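You operate a simulated robot arm through the tools that you are given. There is no shell and no other tool. Be economical: measure what you need, move in short steps, check, and stop when the job is done.

Carry out the task below with a simulated robot arm. There is one attempt and no reset: what you move stays moved.

TASK
Fetch the long pestle and set it in the grey bucket. Then take the wooden scoop and put it in the cake tin.

It is judged by the outcome, as a careful person would: the job done as asked, and still so three seconds after it is handed in. It fails if anything else is knocked over, pushed out of place, dropped, spilled or broken.

THE ROBOT
A 6-joint arm with a two-finger parallel gripper, fixed in place. Base frame: the origin is at the foot of the arm, x ahead of it, y to its left, z up; the work surface is at about z = 0. Lengths are in cm, angles in degrees, forces in N, time in s.
With the tool pointing down near the work surface it reaches from about 14 to 58 cm from the base axis. Its first joint turns from -66.0 to 66.0 degrees. Payload 2.1 kg.
Tool frame: the origin (TCP) lies between the finger pads and is the grasp point; the fingertips stand 3 cm ahead of it; z points along the fingers, y is the line along which they close. The gripper opens to 9.4 cm. The fingers are 2.8 cm wide and 1 cm thick; the gripper's body (5 by 9.6 cm) begins 5.5 cm behind the TCP.
Orientation is that of the tool frame in the base frame, as a unit quaternion [x, y, z, w]. With the fingers straight down and closing along the base's y, the tool's x points along the base's -x, its y along +y and its z along -z.

THE INTERFACE
- The arm moves only by the tool play_rows. Its argument "increments" is a list of rows, each a list of 6 numbers: the shift along the base's x, y, z in cm, then the turn, a rotation vector about the base's x, y, z in degrees. In form: [[dx, dy, dz, wx, wy, wz], ...]. A call has 1 to 12 rows; each row shifts and turns the commanded pose from where the row before left it. "hand" is the finger opening in cm, from 0 to 9.4, set as the call begins (left out, the last holds). A row lasts 0.2 s, in which the tool goes at most 5 cm and 8.6 degrees; a call with a longer step from one row to the next is refused whole, and so is a gripper value outside its range. A pose out of reach is approached as far as the arm can. The call stops where the force on the tool passes 40 N (or 10 N more than at its start, if that is more) or the arm is blocked; 0.2 s more then pass. The fingers move at their own pace (about 7.2 cm/s each) and stop on an object; they squeeze with about 39 N. The grip force told is the motor's: it shows also when the fingers shut on nothing. Time passes only in rows, and 0.2 s behind the last, so rows that do not move let the fingers close. It gives the time, the measured TCP pose, the force on the tool (base axes), the opening and the grip force at its end, in the units of the frame above (readings bear some noise).
- Cameras (640 x 400 px; columns grow to the right, rows downward): "scene" is fixed at [6.1, -37.3, 48.63]; the picture's right is [0.73, -0.68, 0.00], its down [-0.38, -0.41, -0.83] and it looks along [0.56, 0.61, -0.56] (base axes); focal length 214 px, centre (320, 200). "wrist" rides on the gripper at [-3.7, 0, -5.8] in the tool frame; the picture's right is [0.00, -1.00, 0.00], its down [0.97, 0.00, -0.24] and it looks along [0.24, 0.00, 0.97] (tool axes); focal length 218 px, centre (320, 200).
- camera(camera): a new picture of that camera. No time passes.
- probe_pixels(camera, pixels): for up to 12 pixels [column, row] of the newest picture of that camera ("zoom" is the newest enlarged one), the place [x, y, z] in the base frame of the surface seen there, good to about 0.2 cm. No time passes.
- inspect(camera, box): a new picture of the part [left, top, right, bottom] of that camera's present view, enlarged. No time passes.
- job_done(): hands the job in; it is judged then, once.

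Work in short steps. Measure before you move; look again where a grasp or a placing could have gone wrong, and mend it. You have 80 turns and 38 pictures in all, the two below and enlarged ones among them. Open the gripper and draw the arm clear of the work before you hand the job in, unless the task says otherwise; then end with one line.

The tools are called after ">>>" as a command line: name --pt "numbers of a row" for each row, then --argument value for the rest, lists and objects as JSON in quotes. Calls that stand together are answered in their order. play_rows: Moves the arm, as the interface text tells. Its arguments: {"type":"object","properties":{"increments":{"type":"array","items":{"type":"array","items":{"type":"number"}}},"hand":{"type":"number"}},"required":["increments"]} The other tools are called the same way: camera (camera) takes a picture; probe_pixels (camera, pixels) gives the place of the surface under pixels of a picture; inspect (camera, box) takes an enlarged picture of a part of a camera's view; job_done () hands the job in.

At the start:

```text
time_s: 0.0
ee_pos: [26.42, -0.87, 42.13]
ee_rot: [-0.001, 1.0, 0.001, 0.001]
wrist_force: [-0.6, -0.3, -1.2]
finger_gap: 9.4
grip_force: 0.1
```

scene: 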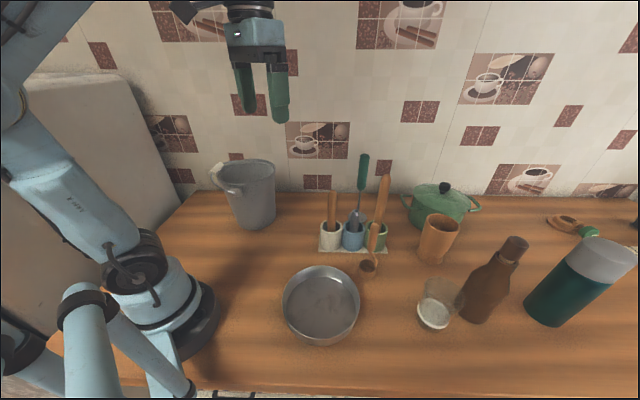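
wrist: 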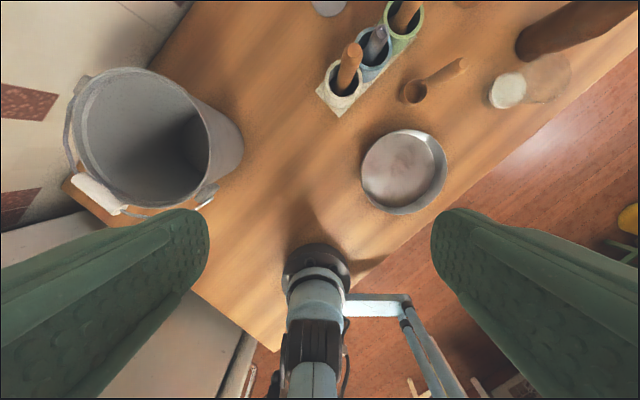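

I'll enlarge the area of the holder (around 350,220) and the scoop (370,260) to identify the things.

>>> inspect --camera "scene" --box '[290, 140, 450, 290]'

>>> inspect --camera "wrist" --box '[300, 0, 480, 120]'

```text
2.67 times, centred on (370, 215) of scene
```

zoom: 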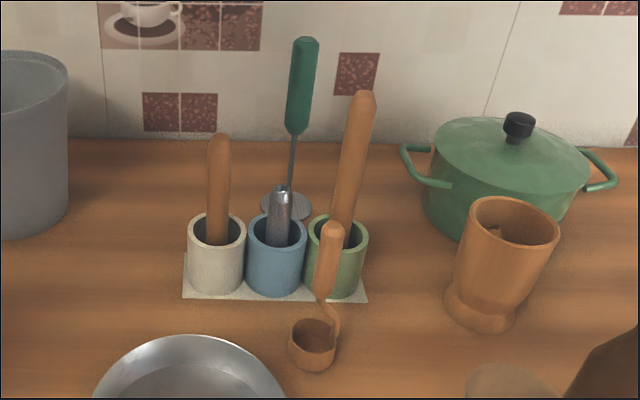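

```text
3.33 times, centred on (390, 60) of wrist
```

zoom: 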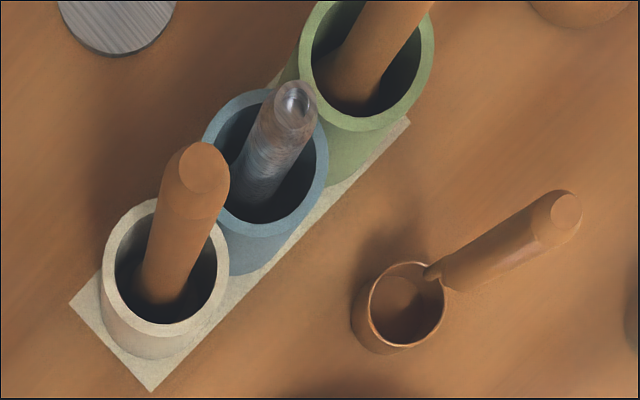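

The long pestle stands in the green cup (scene ~383,200), the short one in the white cup. I measure pestle, cups, scoop, bucket and tin.

>>> probe_pixels --camera "scene" --pixels '[[386, 178], [384, 188], [382, 200], [380, 214], [333, 193], [356, 211], [363, 170], [372, 240], [367, 222], [386, 224], [347, 222], [376, 248]]'

>>> probe_pixels --camera "scene" --pixels '[[374, 225], [373, 240], [371, 248], [368, 268], [368, 262], [252, 162], [226, 164], [273, 166], [245, 180], [250, 225], [320, 300], [320, 267]]'

>>> probe_pixels --camera "wrist" --pixels '[[140, 150], [76, 130], [208, 150], [140, 72], [125, 200], [403, 165], [403, 131], [445, 170], [362, 175], [400, 213], [95, 190], [205, 195]]'

>>> probe_pixels --camera "zoom" --pixels '[[566, 212], [540, 235], [500, 250], [460, 275], [435, 272], [400, 265], [370, 310], [405, 345], [443, 310], [395, 300], [405, 20], [375, 60]]'

```text
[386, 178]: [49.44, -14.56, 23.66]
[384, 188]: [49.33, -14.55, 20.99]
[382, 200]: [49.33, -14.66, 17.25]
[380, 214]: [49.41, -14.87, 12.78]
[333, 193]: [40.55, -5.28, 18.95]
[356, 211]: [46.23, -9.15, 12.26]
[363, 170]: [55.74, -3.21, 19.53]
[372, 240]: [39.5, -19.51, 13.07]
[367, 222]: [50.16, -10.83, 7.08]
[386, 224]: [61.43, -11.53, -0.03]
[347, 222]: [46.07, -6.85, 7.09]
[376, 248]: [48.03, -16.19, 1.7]
```

```text
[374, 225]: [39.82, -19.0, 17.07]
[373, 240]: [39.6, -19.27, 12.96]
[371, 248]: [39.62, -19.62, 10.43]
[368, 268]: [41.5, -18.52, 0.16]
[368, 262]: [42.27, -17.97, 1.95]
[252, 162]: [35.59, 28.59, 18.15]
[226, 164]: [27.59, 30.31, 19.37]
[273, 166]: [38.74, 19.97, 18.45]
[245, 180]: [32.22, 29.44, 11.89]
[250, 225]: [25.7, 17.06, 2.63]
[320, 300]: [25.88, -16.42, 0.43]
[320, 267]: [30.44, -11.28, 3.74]
```

```text
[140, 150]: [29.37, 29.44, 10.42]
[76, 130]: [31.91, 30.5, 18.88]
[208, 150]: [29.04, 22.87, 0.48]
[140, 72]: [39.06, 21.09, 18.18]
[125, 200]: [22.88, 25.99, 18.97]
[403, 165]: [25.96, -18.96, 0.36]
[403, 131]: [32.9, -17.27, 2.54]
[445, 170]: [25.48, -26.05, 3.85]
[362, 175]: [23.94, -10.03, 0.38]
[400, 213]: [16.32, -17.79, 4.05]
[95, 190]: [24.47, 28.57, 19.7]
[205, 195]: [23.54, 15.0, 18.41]
```

```text
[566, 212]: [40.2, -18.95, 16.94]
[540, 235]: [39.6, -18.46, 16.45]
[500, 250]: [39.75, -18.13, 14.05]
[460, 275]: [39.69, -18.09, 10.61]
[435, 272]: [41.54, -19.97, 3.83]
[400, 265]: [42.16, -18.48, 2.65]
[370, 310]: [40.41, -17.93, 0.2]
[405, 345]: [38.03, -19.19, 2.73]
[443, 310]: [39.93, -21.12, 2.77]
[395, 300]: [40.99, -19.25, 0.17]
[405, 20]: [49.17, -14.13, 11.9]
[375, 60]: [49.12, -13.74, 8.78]
```

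The pestle is upright at about (50.3,-14.1), top z≈24.5; the scoop stands upright, handle at about (40,-19), top z≈17. The bucket centre is about (30.5,22.5), rim z≈19. First I move above the pestle at high z, which also tests reach.

>>> play_rows --pt "2.99 -1.65 0 0 0 0" --pt "2.99 -1.65 0 0 0 0" --pt "2.99 -1.65 0 0 0 0" --pt "2.99 -1.65 0 0 0 0" --pt "2.99 -1.65 0 0 0 0" --pt "2.99 -1.65 0 0 0 0" --pt "2.99 -1.65 0 0 0 0" --pt "2.95 -1.65 0 0 0 0" --pt "0 0 0 0 0 0" --hand 9.4

>>> camera --camera "wrist"

```text
time_s: 2.0
ee_pos: [43.79, -11.86, 36.68]
ee_rot: [-0.001, 1.0, 0.0, 0.001]
wrist_force: [1.0, -0.6, -0.6]
finger_gap: 9.37
grip_force: 0.0
out of reach, approached as far as the arm can: row 5, 6, 7, 8
```

```text
33 pictures are left
```

wrist: 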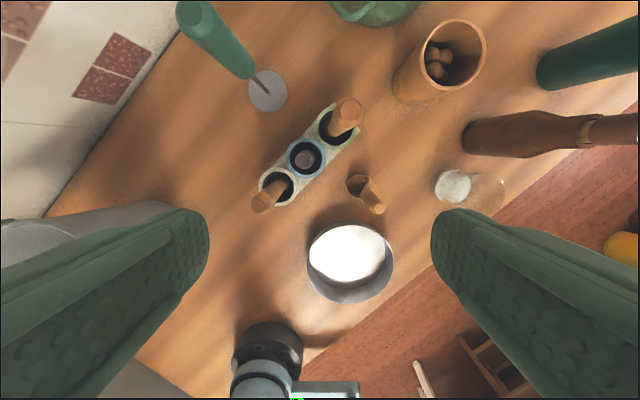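

At this height the reach ends at radius ~45 cm, so I'll tilt the tool outward ~30° to grip and lift the pestle. I measure its top (wrist ~350,103) and shaft.

>>> probe_pixels --camera "wrist" --pixels '[[353, 104], [350, 104], [344, 106], [358, 112], [345, 116], [340, 122], [336, 120], [348, 126], [374, 206], [378, 208], [304, 159], [257, 204]]'

>>> inspect --camera "wrist" --box '[290, 80, 410, 155]'

```text
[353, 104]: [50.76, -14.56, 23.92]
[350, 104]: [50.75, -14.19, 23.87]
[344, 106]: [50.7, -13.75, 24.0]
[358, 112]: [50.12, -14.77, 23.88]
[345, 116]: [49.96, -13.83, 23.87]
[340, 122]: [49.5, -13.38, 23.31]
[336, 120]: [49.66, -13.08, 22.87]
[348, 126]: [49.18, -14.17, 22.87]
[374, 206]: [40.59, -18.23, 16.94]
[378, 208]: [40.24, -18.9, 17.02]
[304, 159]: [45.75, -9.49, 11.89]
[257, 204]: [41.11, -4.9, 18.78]
```

```text
5.33 times, centred on (350, 118) of wrist
```

zoom: 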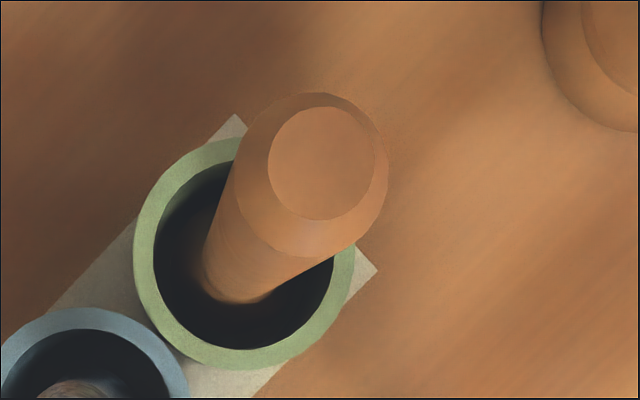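

Top centre is (50.3,-14.2,23.9), radius ~1.3. I tilt the tool 30° outward and see where the pose settles.

>>> play_rows --pt "0 0 0 0 -7.5 0" --pt "0 0 0 0 -7.5 0" --pt "0 0 0 0 -7.5 0" --pt "0 0 0 0 -7.5 0" --pt "0 0 0 0 0 0"

```text
time_s: 3.2
ee_pos: [43.95, -11.99, 36.75]
ee_rot: [-0.001, 0.966, 0.001, 0.26]
wrist_force: [-0.4, 0.3, -0.7]
finger_gap: 9.38
grip_force: 0.1
```

Tilt is right (fingers toward +x). Now I move over the pestle at z≈30.

>>> play_rows --pt "2.1 -0.73 -1.5 0 0 0" --pt "2.1 -0.73 -1.5 0 0 0" --pt "2.15 -0.75 -1.5 0 0 0" --pt "0 0 -1.25 0 0 0" --pt "0 0 0 0 0 0"

>>> camera --camera "wrist"

>>> camera --camera "scene"

```text
time_s: 4.4
ee_pos: [50.22, -14.1, 30.91]
ee_rot: [-0.002, 0.966, 0.001, 0.26]
wrist_force: [0.8, 0.0, 0.3]
finger_gap: 9.4
grip_force: 0.0
```

```text
31 pictures are left
```

wrist: 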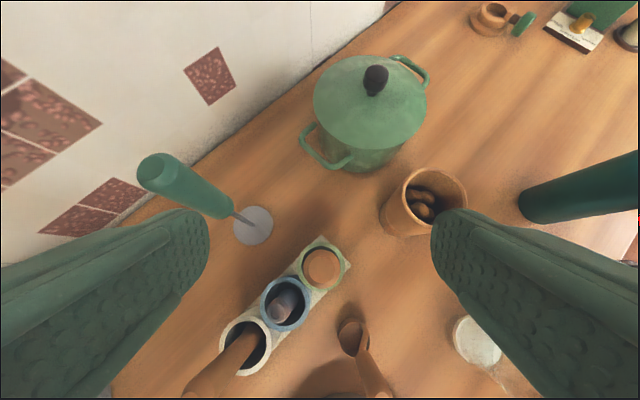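

```text
30 pictures are left
```

scene: 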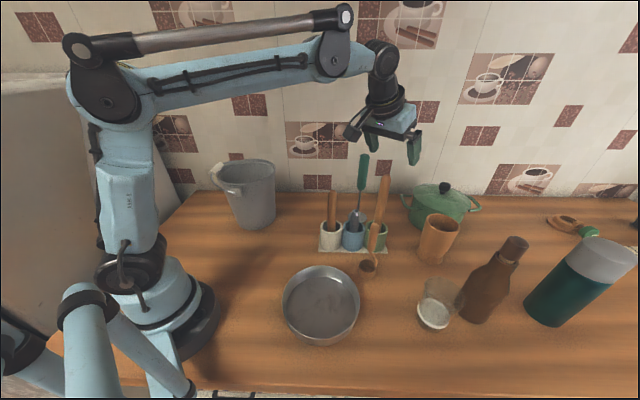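

Pestle (wrist 322,268) is centred between the fingers. I descend straight to z≈20; the fingers stay clear of the masher (185,180) and mortar.

>>> play_rows --pt "0 0 -2.5 0 0 0" --pt "0 0 -2.5 0 0 0" --pt "0 0 -2.5 0 0 0" --pt "0.1 -0.1 -2 0 0 0" --pt "0 0 -1.4 0 0 0" --pt "0 0 0 0 0 0"

>>> inspect --camera "scene" --box '[300, 100, 480, 220]'

```text
time_s: 5.8
ee_pos: [50.45, -14.16, 20.11]
ee_rot: [-0.002, 0.966, 0.001, 0.26]
wrist_force: [0.3, -0.3, 0.2]
finger_gap: 9.41
grip_force: 0.0
```

```text
3.33 times, centred on (390, 160) of scene
```

zoom: 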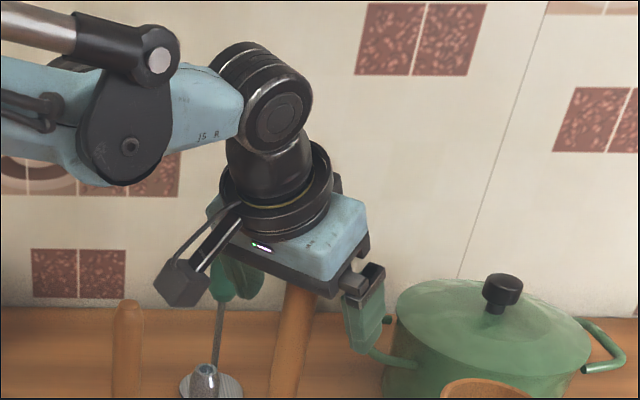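

In place with no contact. Close the fingers.

>>> play_rows --pt "0 0 0 0 0 0" --pt "0 0 0 0 0 0" --pt "0 0 0 0 0 0" --pt "0 0 0 0 0 0" --hand 0

```text
time_s: 6.8
ee_pos: [50.37, -14.09, 20.09]
ee_rot: [-0.001, 0.966, 0.0, 0.26]
wrist_force: [0.2, 0.0, 0.2]
finger_gap: 2.84
grip_force: 38.4
```

Gripped (2.84 cm). Lift straight up in small rows.

>>> play_rows --pt "0 0 1 0 0 0" --pt "0 0 1.5 0 0 0" --pt "0 0 2 0 0 0" --pt "0 0 2 0 0 0" --pt "0 0 2 0 0 0" --pt "0 0 2 0 0 0" --pt "0 0 2 0 0 0" --pt "0 0 2 0 0 0" --pt "0 0 2 0 0 0" --pt "0 0 1.5 0 0 0" --pt "0 0 0 0 0 0"

>>> camera --camera "scene"

```text
time_s: 9.2
ee_pos: [50.53, -14.15, 38.25]
ee_rot: [-0.001, 0.966, 0.001, 0.26]
wrist_force: [-0.2, -0.9, -1.4]
finger_gap: 2.83
grip_force: 39.0
```

```text
28 pictures are left
```

scene: 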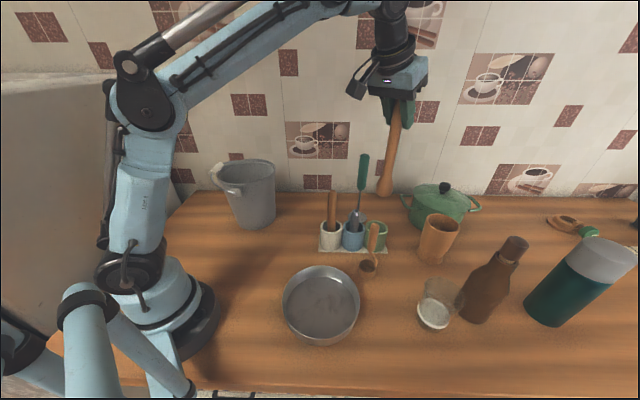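

Pestle is out of the cup; bottom at (384,192). Measure its lower end and the bucket opening.

>>> probe_pixels --camera "scene" --pixels '[[384, 192], [385, 185], [390, 150], [394, 125], [334, 195], [247, 160], [216, 170], [273, 163], [248, 165], [236, 180]]'

>>> inspect --camera "scene" --box '[190, 140, 310, 240]'

```text
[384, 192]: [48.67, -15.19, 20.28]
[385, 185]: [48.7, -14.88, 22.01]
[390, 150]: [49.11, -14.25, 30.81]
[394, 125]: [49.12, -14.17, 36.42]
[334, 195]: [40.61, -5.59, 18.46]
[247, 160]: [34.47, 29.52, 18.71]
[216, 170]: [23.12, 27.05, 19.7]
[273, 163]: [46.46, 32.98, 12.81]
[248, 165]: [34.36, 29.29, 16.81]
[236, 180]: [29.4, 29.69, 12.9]
```

```text
4.00 times, centred on (250, 190) of scene
```

zoom: 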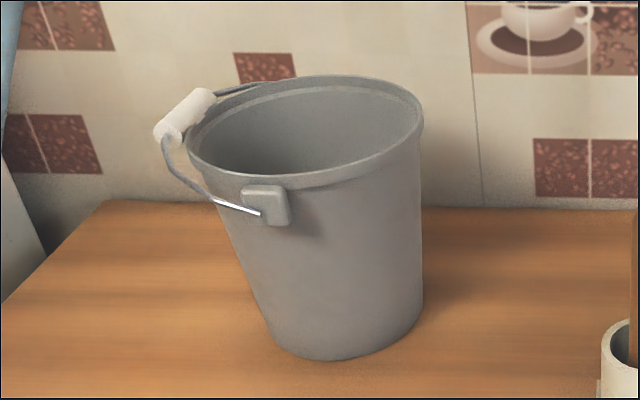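

Pestle bottom is ~18.2 cm below TCP. I raise further while moving inward, so it clears the cups and the bucket rim (z≈19, centre ≈(30.3,21.3)).

>>> play_rows --pt "-1.5 1 1.5 0 0 0" --pt "-2 2 1.5 0 0 0" --pt "-2 2.5 1 0 0 0" --pt "-2 2.5 1 0 0 0" --pt "-1 3 0.5 0 0 0" --pt "-1 3.2 0 0 0 0" --pt "-1 3.2 0 0 0 0" --pt "-1 3.2 0 0 0 0" --pt "-1 3.2 0 0 0 0" --pt "-1 3.2 0 0 0 0" --pt "-1 3.2 0 0 0 0" --pt "0 0 0 0 0 0"

```text
time_s: 11.8
ee_pos: [36.05, 16.19, 43.87]
ee_rot: [-0.001, 0.966, 0.001, 0.259]
wrist_force: [0.0, 0.0, -1.4]
finger_gap: 2.81
grip_force: 39.3
```

Next: over the bucket at (34,21.3), and lean the pestle by turning the tool back 20°, so it will rest against the bucket's wall.

>>> play_rows --pt "-0.7 1.7 0 0 0 0" --pt "-0.7 1.7 0 0 0 0" --pt "-0.65 1.7 0 0 0 0" --pt "0 0 0 0 5 0" --pt "0 0 0 0 5 0" --pt "0 0 0 0 5 0" --pt "0 0 0 0 5 0" --pt "0 0 0 0 0 0"

>>> camera --camera "scene"

>>> camera --camera "wrist"

```text
time_s: 13.6
ee_pos: [33.83, 21.26, 43.57]
ee_rot: [0.0, 0.996, 0.001, 0.088]
wrist_force: [0.2, 0.3, -0.9]
finger_gap: 2.81
grip_force: 38.8
```

```text
26 pictures are left
```

scene: 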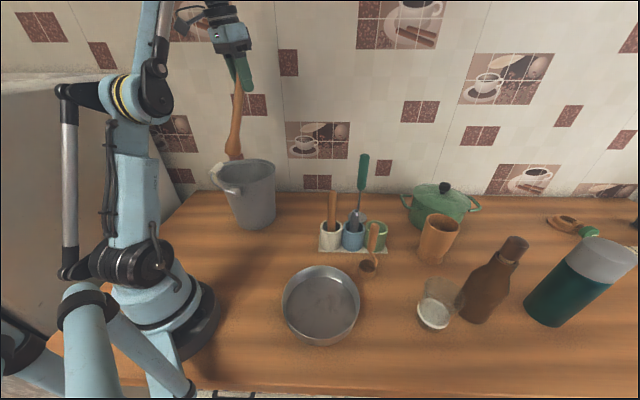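

```text
25 pictures are left
```

wrist: 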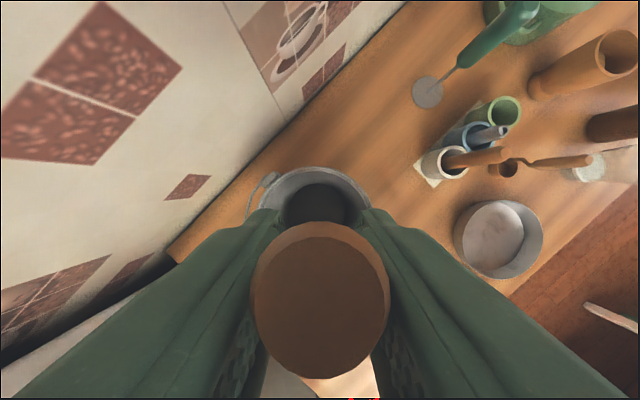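

Check pestle tip position (scene 234,155) against the bucket rim.

>>> probe_pixels --camera "scene" --pixels '[[234, 156], [234, 145], [237, 110], [252, 186], [213, 178], [257, 161]]'

>>> probe_pixels --camera "wrist" --pixels '[[310, 170], [366, 198], [345, 178], [285, 175], [318, 200], [272, 190], [328, 219]]'

```text
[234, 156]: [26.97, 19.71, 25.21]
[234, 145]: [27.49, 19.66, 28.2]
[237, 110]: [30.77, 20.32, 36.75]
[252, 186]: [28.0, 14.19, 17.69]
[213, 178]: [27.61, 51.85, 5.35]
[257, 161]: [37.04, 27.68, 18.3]
```

```text
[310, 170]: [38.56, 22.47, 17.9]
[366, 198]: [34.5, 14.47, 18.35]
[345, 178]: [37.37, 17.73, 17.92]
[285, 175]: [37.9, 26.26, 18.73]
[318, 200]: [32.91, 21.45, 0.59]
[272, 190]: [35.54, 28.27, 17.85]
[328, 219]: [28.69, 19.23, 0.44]
```

Tip at about (27.5,21,25) and rim centre (30.5,21.8), r≈8: all inside. Lower ~22.5 cm, then creep to contact.

>>> play_rows --pt "0.2 0.5 -1.5 0 0 0" --pt "0 0 -2.5 0 0 0" --pt "0 0 -2.5 0 0 0" --pt "0 0 -2.5 0 0 0" --pt "0 0 -2.5 0 0 0" --pt "0 0 -2.5 0 0 0" --pt "0 0 -2.5 0 0 0" --pt "0 0 -2.5 0 0 0" --pt "0 0 -2 0 0 0" --pt "0 0 -1 0 0 0" --pt "0 0 0 0 0 0"

>>> inspect --camera "scene" --box '[180, 100, 320, 240]'

```text
time_s: 16.0
ee_pos: [34.04, 21.68, 21.54]
ee_rot: [-0.001, 0.996, 0.001, 0.088]
wrist_force: [-0.3, 0.1, -2.1]
finger_gap: 2.83
grip_force: 38.9
```

```text
2.86 times, centred on (250, 170) of scene
```

zoom: 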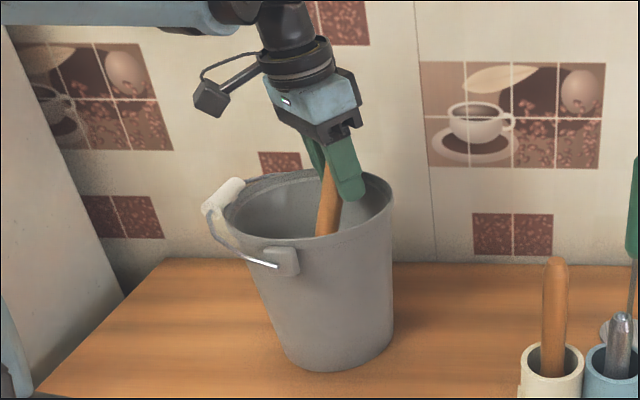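

All clear; creep down until contact force shows.

>>> play_rows --pt "0 0 -0.5 0 0 0" --pt "0 0 -0.5 0 0 0" --pt "0 0 -0.4 0 0 0" --pt "0 0 -0.3 0 0 0" --pt "0 0 0 0 0 0"

```text
time_s: 17.2
ee_pos: [34.14, 21.64, 19.95]
ee_rot: [-0.002, 0.996, 0.001, 0.088]
wrist_force: [0.5, 0.1, -1.8]
finger_gap: 2.81
grip_force: 38.9
```

>>> play_rows --pt "0 0 -0.3 0 0 0" --pt "0 0 -0.2 0 0 0" --pt "0 0 -0.2 0 0 0" --pt "0 0 0 0 0 0"

```text
time_s: 18.2
ee_pos: [34.04, 21.74, 19.28]
ee_rot: [0.0, 0.996, 0.0, 0.088]
wrist_force: [8.0, 0.0, 29.9]
finger_gap: 2.83
grip_force: 39.0
```

Bottom touches (30 N). Ease up 0.2 and open a little to release.

>>> play_rows --pt "0 0 0.2 0 0 0" --pt "0 0 0 0 0 0"

>>> play_rows --pt "0 0 0 0 0 0" --pt "0 0 0 0 0 0" --pt "0 0 0 0 0 0" --hand 5.5

>>> inspect --camera "scene" --box '[180, 100, 320, 240]'

>>> camera --camera "wrist"

```text
time_s: 18.8
ee_pos: [33.83, 21.68, 19.41]
ee_rot: [-0.001, 0.996, 0.001, 0.088]
wrist_force: [0.1, -0.6, -2.0]
finger_gap: 2.83
grip_force: 39.2
```

```text
time_s: 19.6
ee_pos: [34.02, 21.68, 19.34]
ee_rot: [-0.002, 0.996, 0.001, 0.088]
wrist_force: [0.1, 0.0, 0.6]
finger_gap: 5.51
grip_force: 0.2
```

```text
2.86 times, centred on (250, 170) of scene
```

zoom: 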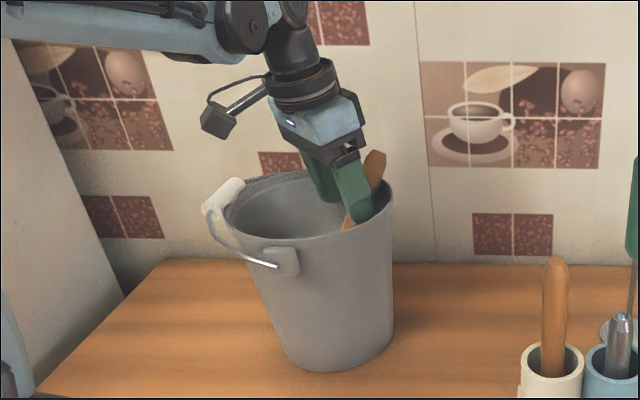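

```text
22 pictures are left
```

wrist: 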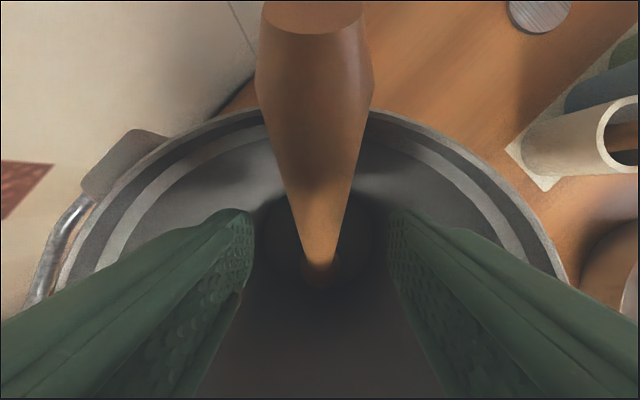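

The pestle rests leaning on the far rim. Withdraw up and back toward -x.

>>> play_rows --pt "-1 0 1 0 0 0" --pt "-1 0 2 0 0 0" --pt "-0.5 0 3 0 0 0" --pt "0 0 4 0 0 0" --pt "0 0 4 0 0 0" --pt "0 0 4 0 0 0" --pt "0 0 3 0 5 0" --pt "0 0 0 0 5 0" --pt "0 0 0 0 0 0"

>>> camera --camera "scene"

```text
time_s: 21.6
ee_pos: [31.58, 21.64, 40.44]
ee_rot: [-0.001, 1.0, 0.001, 0.0]
wrist_force: [-0.2, 0.9, 0.1]
finger_gap: 5.5
grip_force: 0.1
```

```text
21 pictures are left
```

scene: 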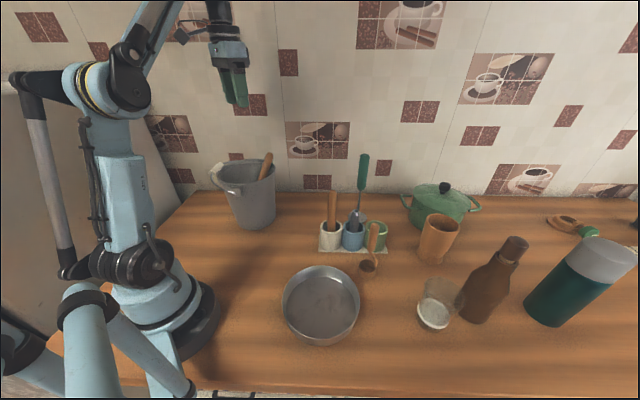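

Pestle is in the bucket, all else in place. Next, travel high to above the scoop.

>>> play_rows --pt "0.5 -4 0 0 0 0" --pt "0.5 -4 0 0 0 0" --pt "0.5 -4 0 0 0 0" --pt "0.5 -4 0 0 0 0" --pt "0.5 -4 -0.5 0 0 0" --pt "0.5 -4 -1 0 0 0" --pt "1 -4 -1 0 0 0" --pt "1 -4 -1 0 0 0" --pt "1 -4 -2 0 0 0" --pt "1.4 -4.3 -2.2 0 0 0" --pt "0 0 -2 0 0 0" --pt "0 0 0 0 0 0" --hand 7

>>> camera --camera "wrist"

```text
refused: row 10 steps farther than a row can; nothing moved
```

```text
20 pictures are left
```

wrist: 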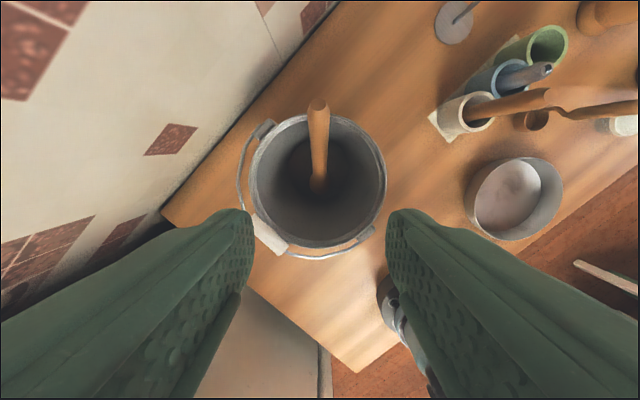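

One row was too long; resend with smaller steps.

>>> play_rows --pt "0.5 -4 0 0 0 0" --pt "0.5 -4 0 0 0 0" --pt "0.5 -4 0 0 0 0" --pt "0.5 -4 0 0 0 0" --pt "0.5 -4 -0.5 0 0 0" --pt "0.5 -4 -1 0 0 0" --pt "1 -4 -1 0 0 0" --pt "1 -4 -1 0 0 0" --pt "1 -4 -1.5 0 0 0" --pt "1.4 -4 -1.7 0 0 0" --pt "0 -0.3 -3 0 0 0" --pt "0 0 0 0 0 0" --hand 7

>>> camera --camera "wrist"

```text
time_s: 24.2
ee_pos: [39.11, -18.65, 31.01]
ee_rot: [-0.001, 1.0, 0.001, 0.0]
wrist_force: [-0.2, -0.2, 0.2]
finger_gap: 6.99
grip_force: 0.1
```

```text
19 pictures are left
```

wrist: 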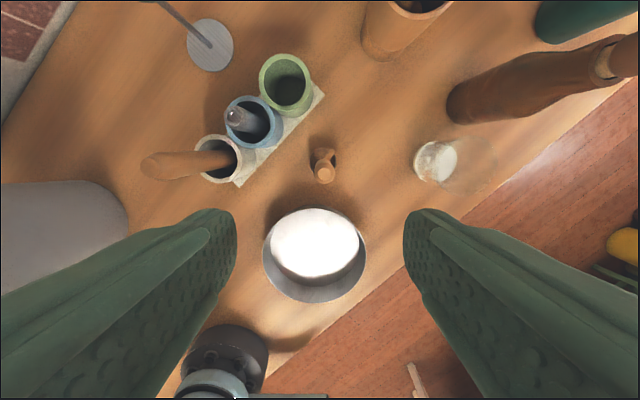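

>>> inspect --camera "wrist" --box '[284, 132, 364, 202]'

>>> probe_pixels --camera "wrist" --pixels '[[324, 173], [328, 173], [320, 173], [324, 178], [324, 165], [313, 160], [334, 158], [318, 209], [264, 255], [366, 255], [314, 300], [314, 250]]'

```text
5.71 times, centred on (324, 167) of wrist
```

zoom: 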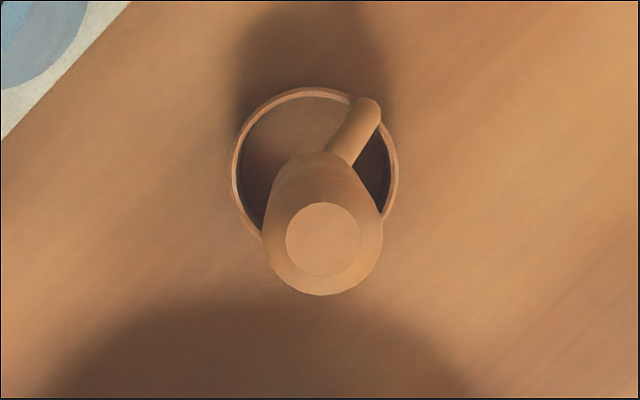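

```text
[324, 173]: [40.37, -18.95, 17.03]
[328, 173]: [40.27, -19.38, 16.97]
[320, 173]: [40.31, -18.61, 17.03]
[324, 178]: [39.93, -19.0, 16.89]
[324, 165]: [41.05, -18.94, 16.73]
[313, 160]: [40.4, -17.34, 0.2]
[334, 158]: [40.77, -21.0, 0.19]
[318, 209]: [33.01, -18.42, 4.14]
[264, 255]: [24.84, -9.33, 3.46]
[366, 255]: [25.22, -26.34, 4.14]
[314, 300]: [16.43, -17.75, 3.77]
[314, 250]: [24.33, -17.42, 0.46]
```

Scoop handle axis (40.4,-19.0), top z=17; tin centre (24.8,-17.9). Descend around the handle to z≈13.5.

>>> play_rows --pt "0.65 -0.2 -1.5 0 0 0" --pt "0.65 -0.15 -2.5 0 0 0" --pt "0 0 -2.5 0 0 0" --pt "0 0 -2.5 0 0 0" --pt "0 0 -2.5 0 0 0" --pt "0 0 -2.5 0 0 0" --pt "0 0 -2 0 0 0" --pt "0 0 -1.5 0 0 0" --pt "0 0 0 0 0 0"

>>> inspect --camera "scene" --box '[300, 160, 460, 300]'

>>> camera --camera "wrist"

```text
time_s: 26.2
ee_pos: [40.47, -19.0, 13.28]
ee_rot: [-0.001, 1.0, 0.001, 0.001]
wrist_force: [-0.1, 0.3, -0.2]
finger_gap: 7.01
grip_force: 0.1
```

```text
2.86 times, centred on (380, 230) of scene
```

zoom: 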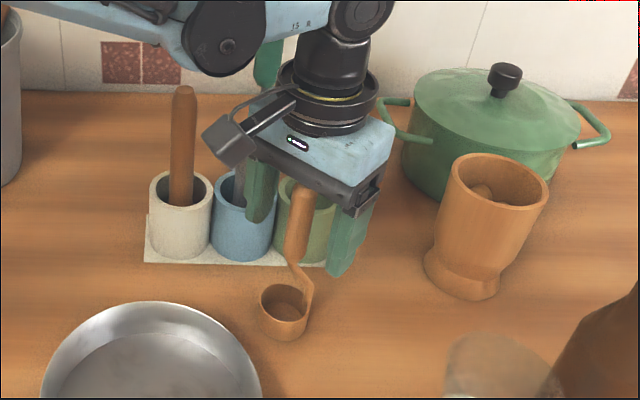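

```text
16 pictures are left
```

wrist: 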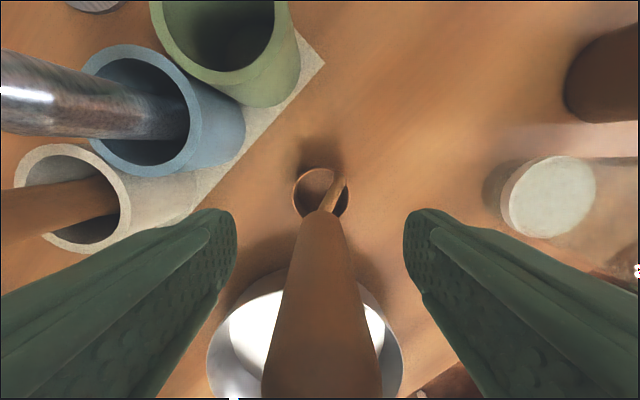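

Handle is centred between the fingers with nothing touching. Close, then lift.

>>> play_rows --pt "0 0 0 0 0 0" --pt "0 0 0 0 0 0" --pt "0 0 0 0 0 0" --pt "0 0 0 0 0 0" --hand 0

>>> play_rows --pt "0 0 0.5 0 0 0" --pt "0 0 1 0 0 0" --pt "0 0 2 0 0 0" --pt "0 0 2.5 0 0 0" --pt "0 0 2 0 0 0" --pt "0 0 2 0 0 0" --pt "0 0 0 0 0 0"

>>> camera --camera "scene"

```text
time_s: 27.2
ee_pos: [40.4, -19.05, 13.23]
ee_rot: [-0.002, 1.0, 0.002, 0.001]
wrist_force: [0.1, -0.1, -0.1]
finger_gap: 1.86
grip_force: 39.0
```

```text
time_s: 28.8
ee_pos: [40.26, -19.05, 23.07]
ee_rot: [-0.001, 1.0, 0.001, 0.001]
wrist_force: [0.9, 0.1, -0.3]
finger_gap: 1.84
grip_force: 38.7
```

```text
15 pictures are left
```

scene: 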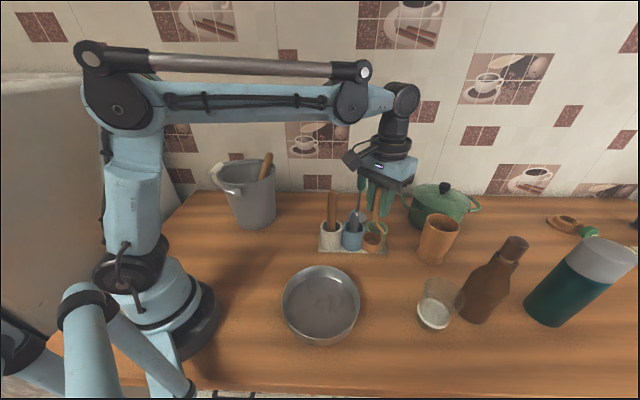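

Scoop held. Carry it to above the tin centre and look.

>>> play_rows --pt "-1.5 0.1 0 0 0 0" --pt "-2.5 0.15 0 0 0 0" --pt "-3 0.2 0 0 0 0" --pt "-3 0.2 0 0 0 0" --pt "-3 0.2 0 0 0 0" --pt "-2.5 0.15 0 0 0 0" --pt "0 0 0 0 0 0" --pt "0 0 -2 0 0 0" --pt "0 0 -2 0 0 0" --pt "0 0 -2 0 0 0" --pt "0 0 -1.5 0 0 0" --pt "0 0 0 0 0 0"

>>> inspect --camera "scene" --box '[250, 200, 410, 360]'

```text
time_s: 31.4
ee_pos: [24.77, -17.93, 15.67]
ee_rot: [-0.001, 1.0, 0.001, 0.0]
wrist_force: [0.1, -0.3, 0.2]
finger_gap: 1.87
grip_force: 39.1
```

```text
2.50 times, centred on (330, 280) of scene
```

zoom: 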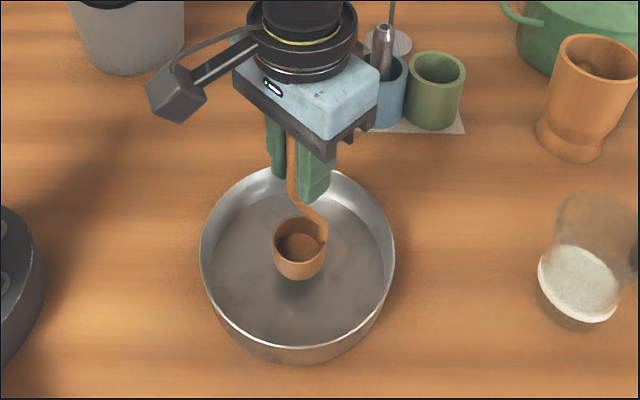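

Bowl is over the tin centre. Creep down to the tin floor.

>>> play_rows --pt "0 0 -0.8 0 0 0" --pt "0 0 -0.6 0 0 0" --pt "0 0 -0.4 0 0 0" --pt "0 0 -0.2 0 0 0" --pt "0 0 0 0 0 0"

```text
time_s: 32.6
ee_pos: [24.84, -18.13, 13.87]
ee_rot: [0.0, 1.0, 0.002, 0.0]
wrist_force: [-0.1, -0.3, -0.6]
finger_gap: 1.84
grip_force: 39.2
```

>>> play_rows --pt "0 0 -0.15 0 0 0" --pt "0 0 -0.1 0 0 0" --pt "0 0 0 0 0 0"

```text
time_s: 33.4
ee_pos: [24.79, -18.09, 13.6]
ee_rot: [-0.001, 1.0, 0.001, 0.001]
wrist_force: [-1.4, 0.6, 30.3]
finger_gap: 1.86
grip_force: 38.9
```

Contact (30 N). Ease up 0.1 and open slightly to see whether it stands.

>>> play_rows --pt "0 0 0.12 0 0 0" --pt "0 0 0 0 0 0"

>>> play_rows --pt "0 0 0 0 0 0" --pt "0 0 0 0 0 0" --pt "0 0 0 0 0 0" --hand 3.2

>>> inspect --camera "scene" --box '[250, 200, 410, 360]'

>>> camera --camera "wrist"

```text
time_s: 34.0
ee_pos: [24.75, -17.95, 13.59]
ee_rot: [0.0, 1.0, 0.0, 0.001]
wrist_force: [1.5, -2.6, 15.4]
finger_gap: 1.85
grip_force: 38.7
```

```text
time_s: 34.8
ee_pos: [24.67, -17.93, 13.67]
ee_rot: [-0.001, 1.0, 0.001, 0.001]
wrist_force: [-0.1, -0.2, 0.9]
finger_gap: 3.18
grip_force: 0.1
```

```text
2.50 times, centred on (330, 280) of scene
```

zoom: 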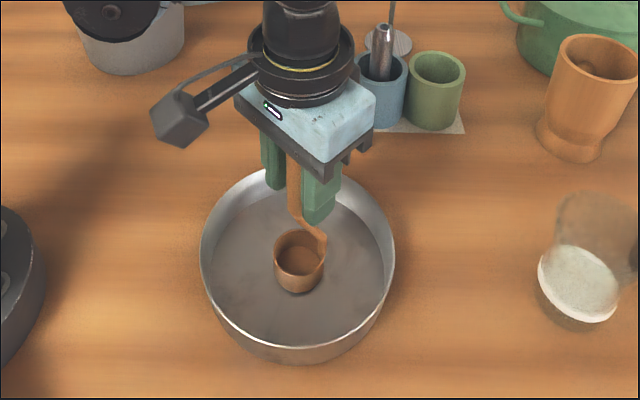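

```text
12 pictures are left
```

wrist: 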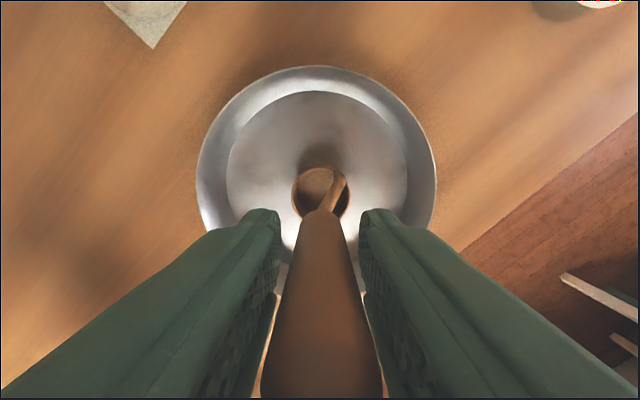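

It stands upright in the tin. Open wider and withdraw straight up.

>>> play_rows --pt "0 0 0 0 0 0" --pt "0 0 0 0 0 0" --pt "0 0 0 0 0 0" --pt "0 0 1 0 0 0" --pt "0 0 2 0 0 0" --pt "0 0 3 0 0 0" --pt "0 0 4 0 0 0" --pt "0 0 4 0 0 0" --pt "0 0 4 0 0 0" --pt "0 2 4 0 0 0" --pt "0 4 2 0 0 0" --pt "0 4 0 0 0 0" --hand 7

>>> play_rows --pt "0 0 0 0 0 0" --pt "0 0 0 0 0 0" --pt "0 0 0 0 0 0" --pt "0 0 0 0 0 0" --pt "0 0 0 0 0 0"

>>> camera --camera "scene"

```text
time_s: 37.4
ee_pos: [24.74, -8.04, 37.91]
ee_rot: [0.0, 1.0, 0.001, 0.001]
wrist_force: [-0.8, -0.2, 0.9]
finger_gap: 7.0
grip_force: 0.0
```

```text
time_s: 38.6
ee_pos: [24.86, -7.97, 37.94]
ee_rot: [0.0, 1.0, 0.001, 0.001]
wrist_force: [0.6, -0.1, -0.4]
finger_gap: 7.01
grip_force: 0.0
```

```text
11 pictures are left
```

scene: 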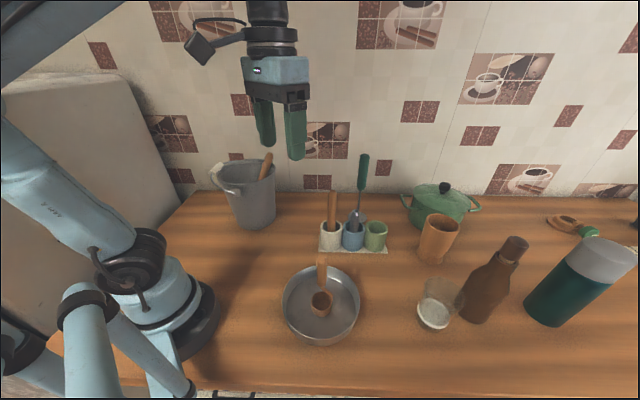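

The pestle leans in the bucket (265,165), the scoop stands in the tin (321,290), everything else is in place and the arm is clear. Handing in.

>>> job_done

```text
The job is handed in.
```

The long pestle is in the grey bucket, leaning against its rim, and the wooden scoop is standing upright in the cake tin; nothing else was moved.
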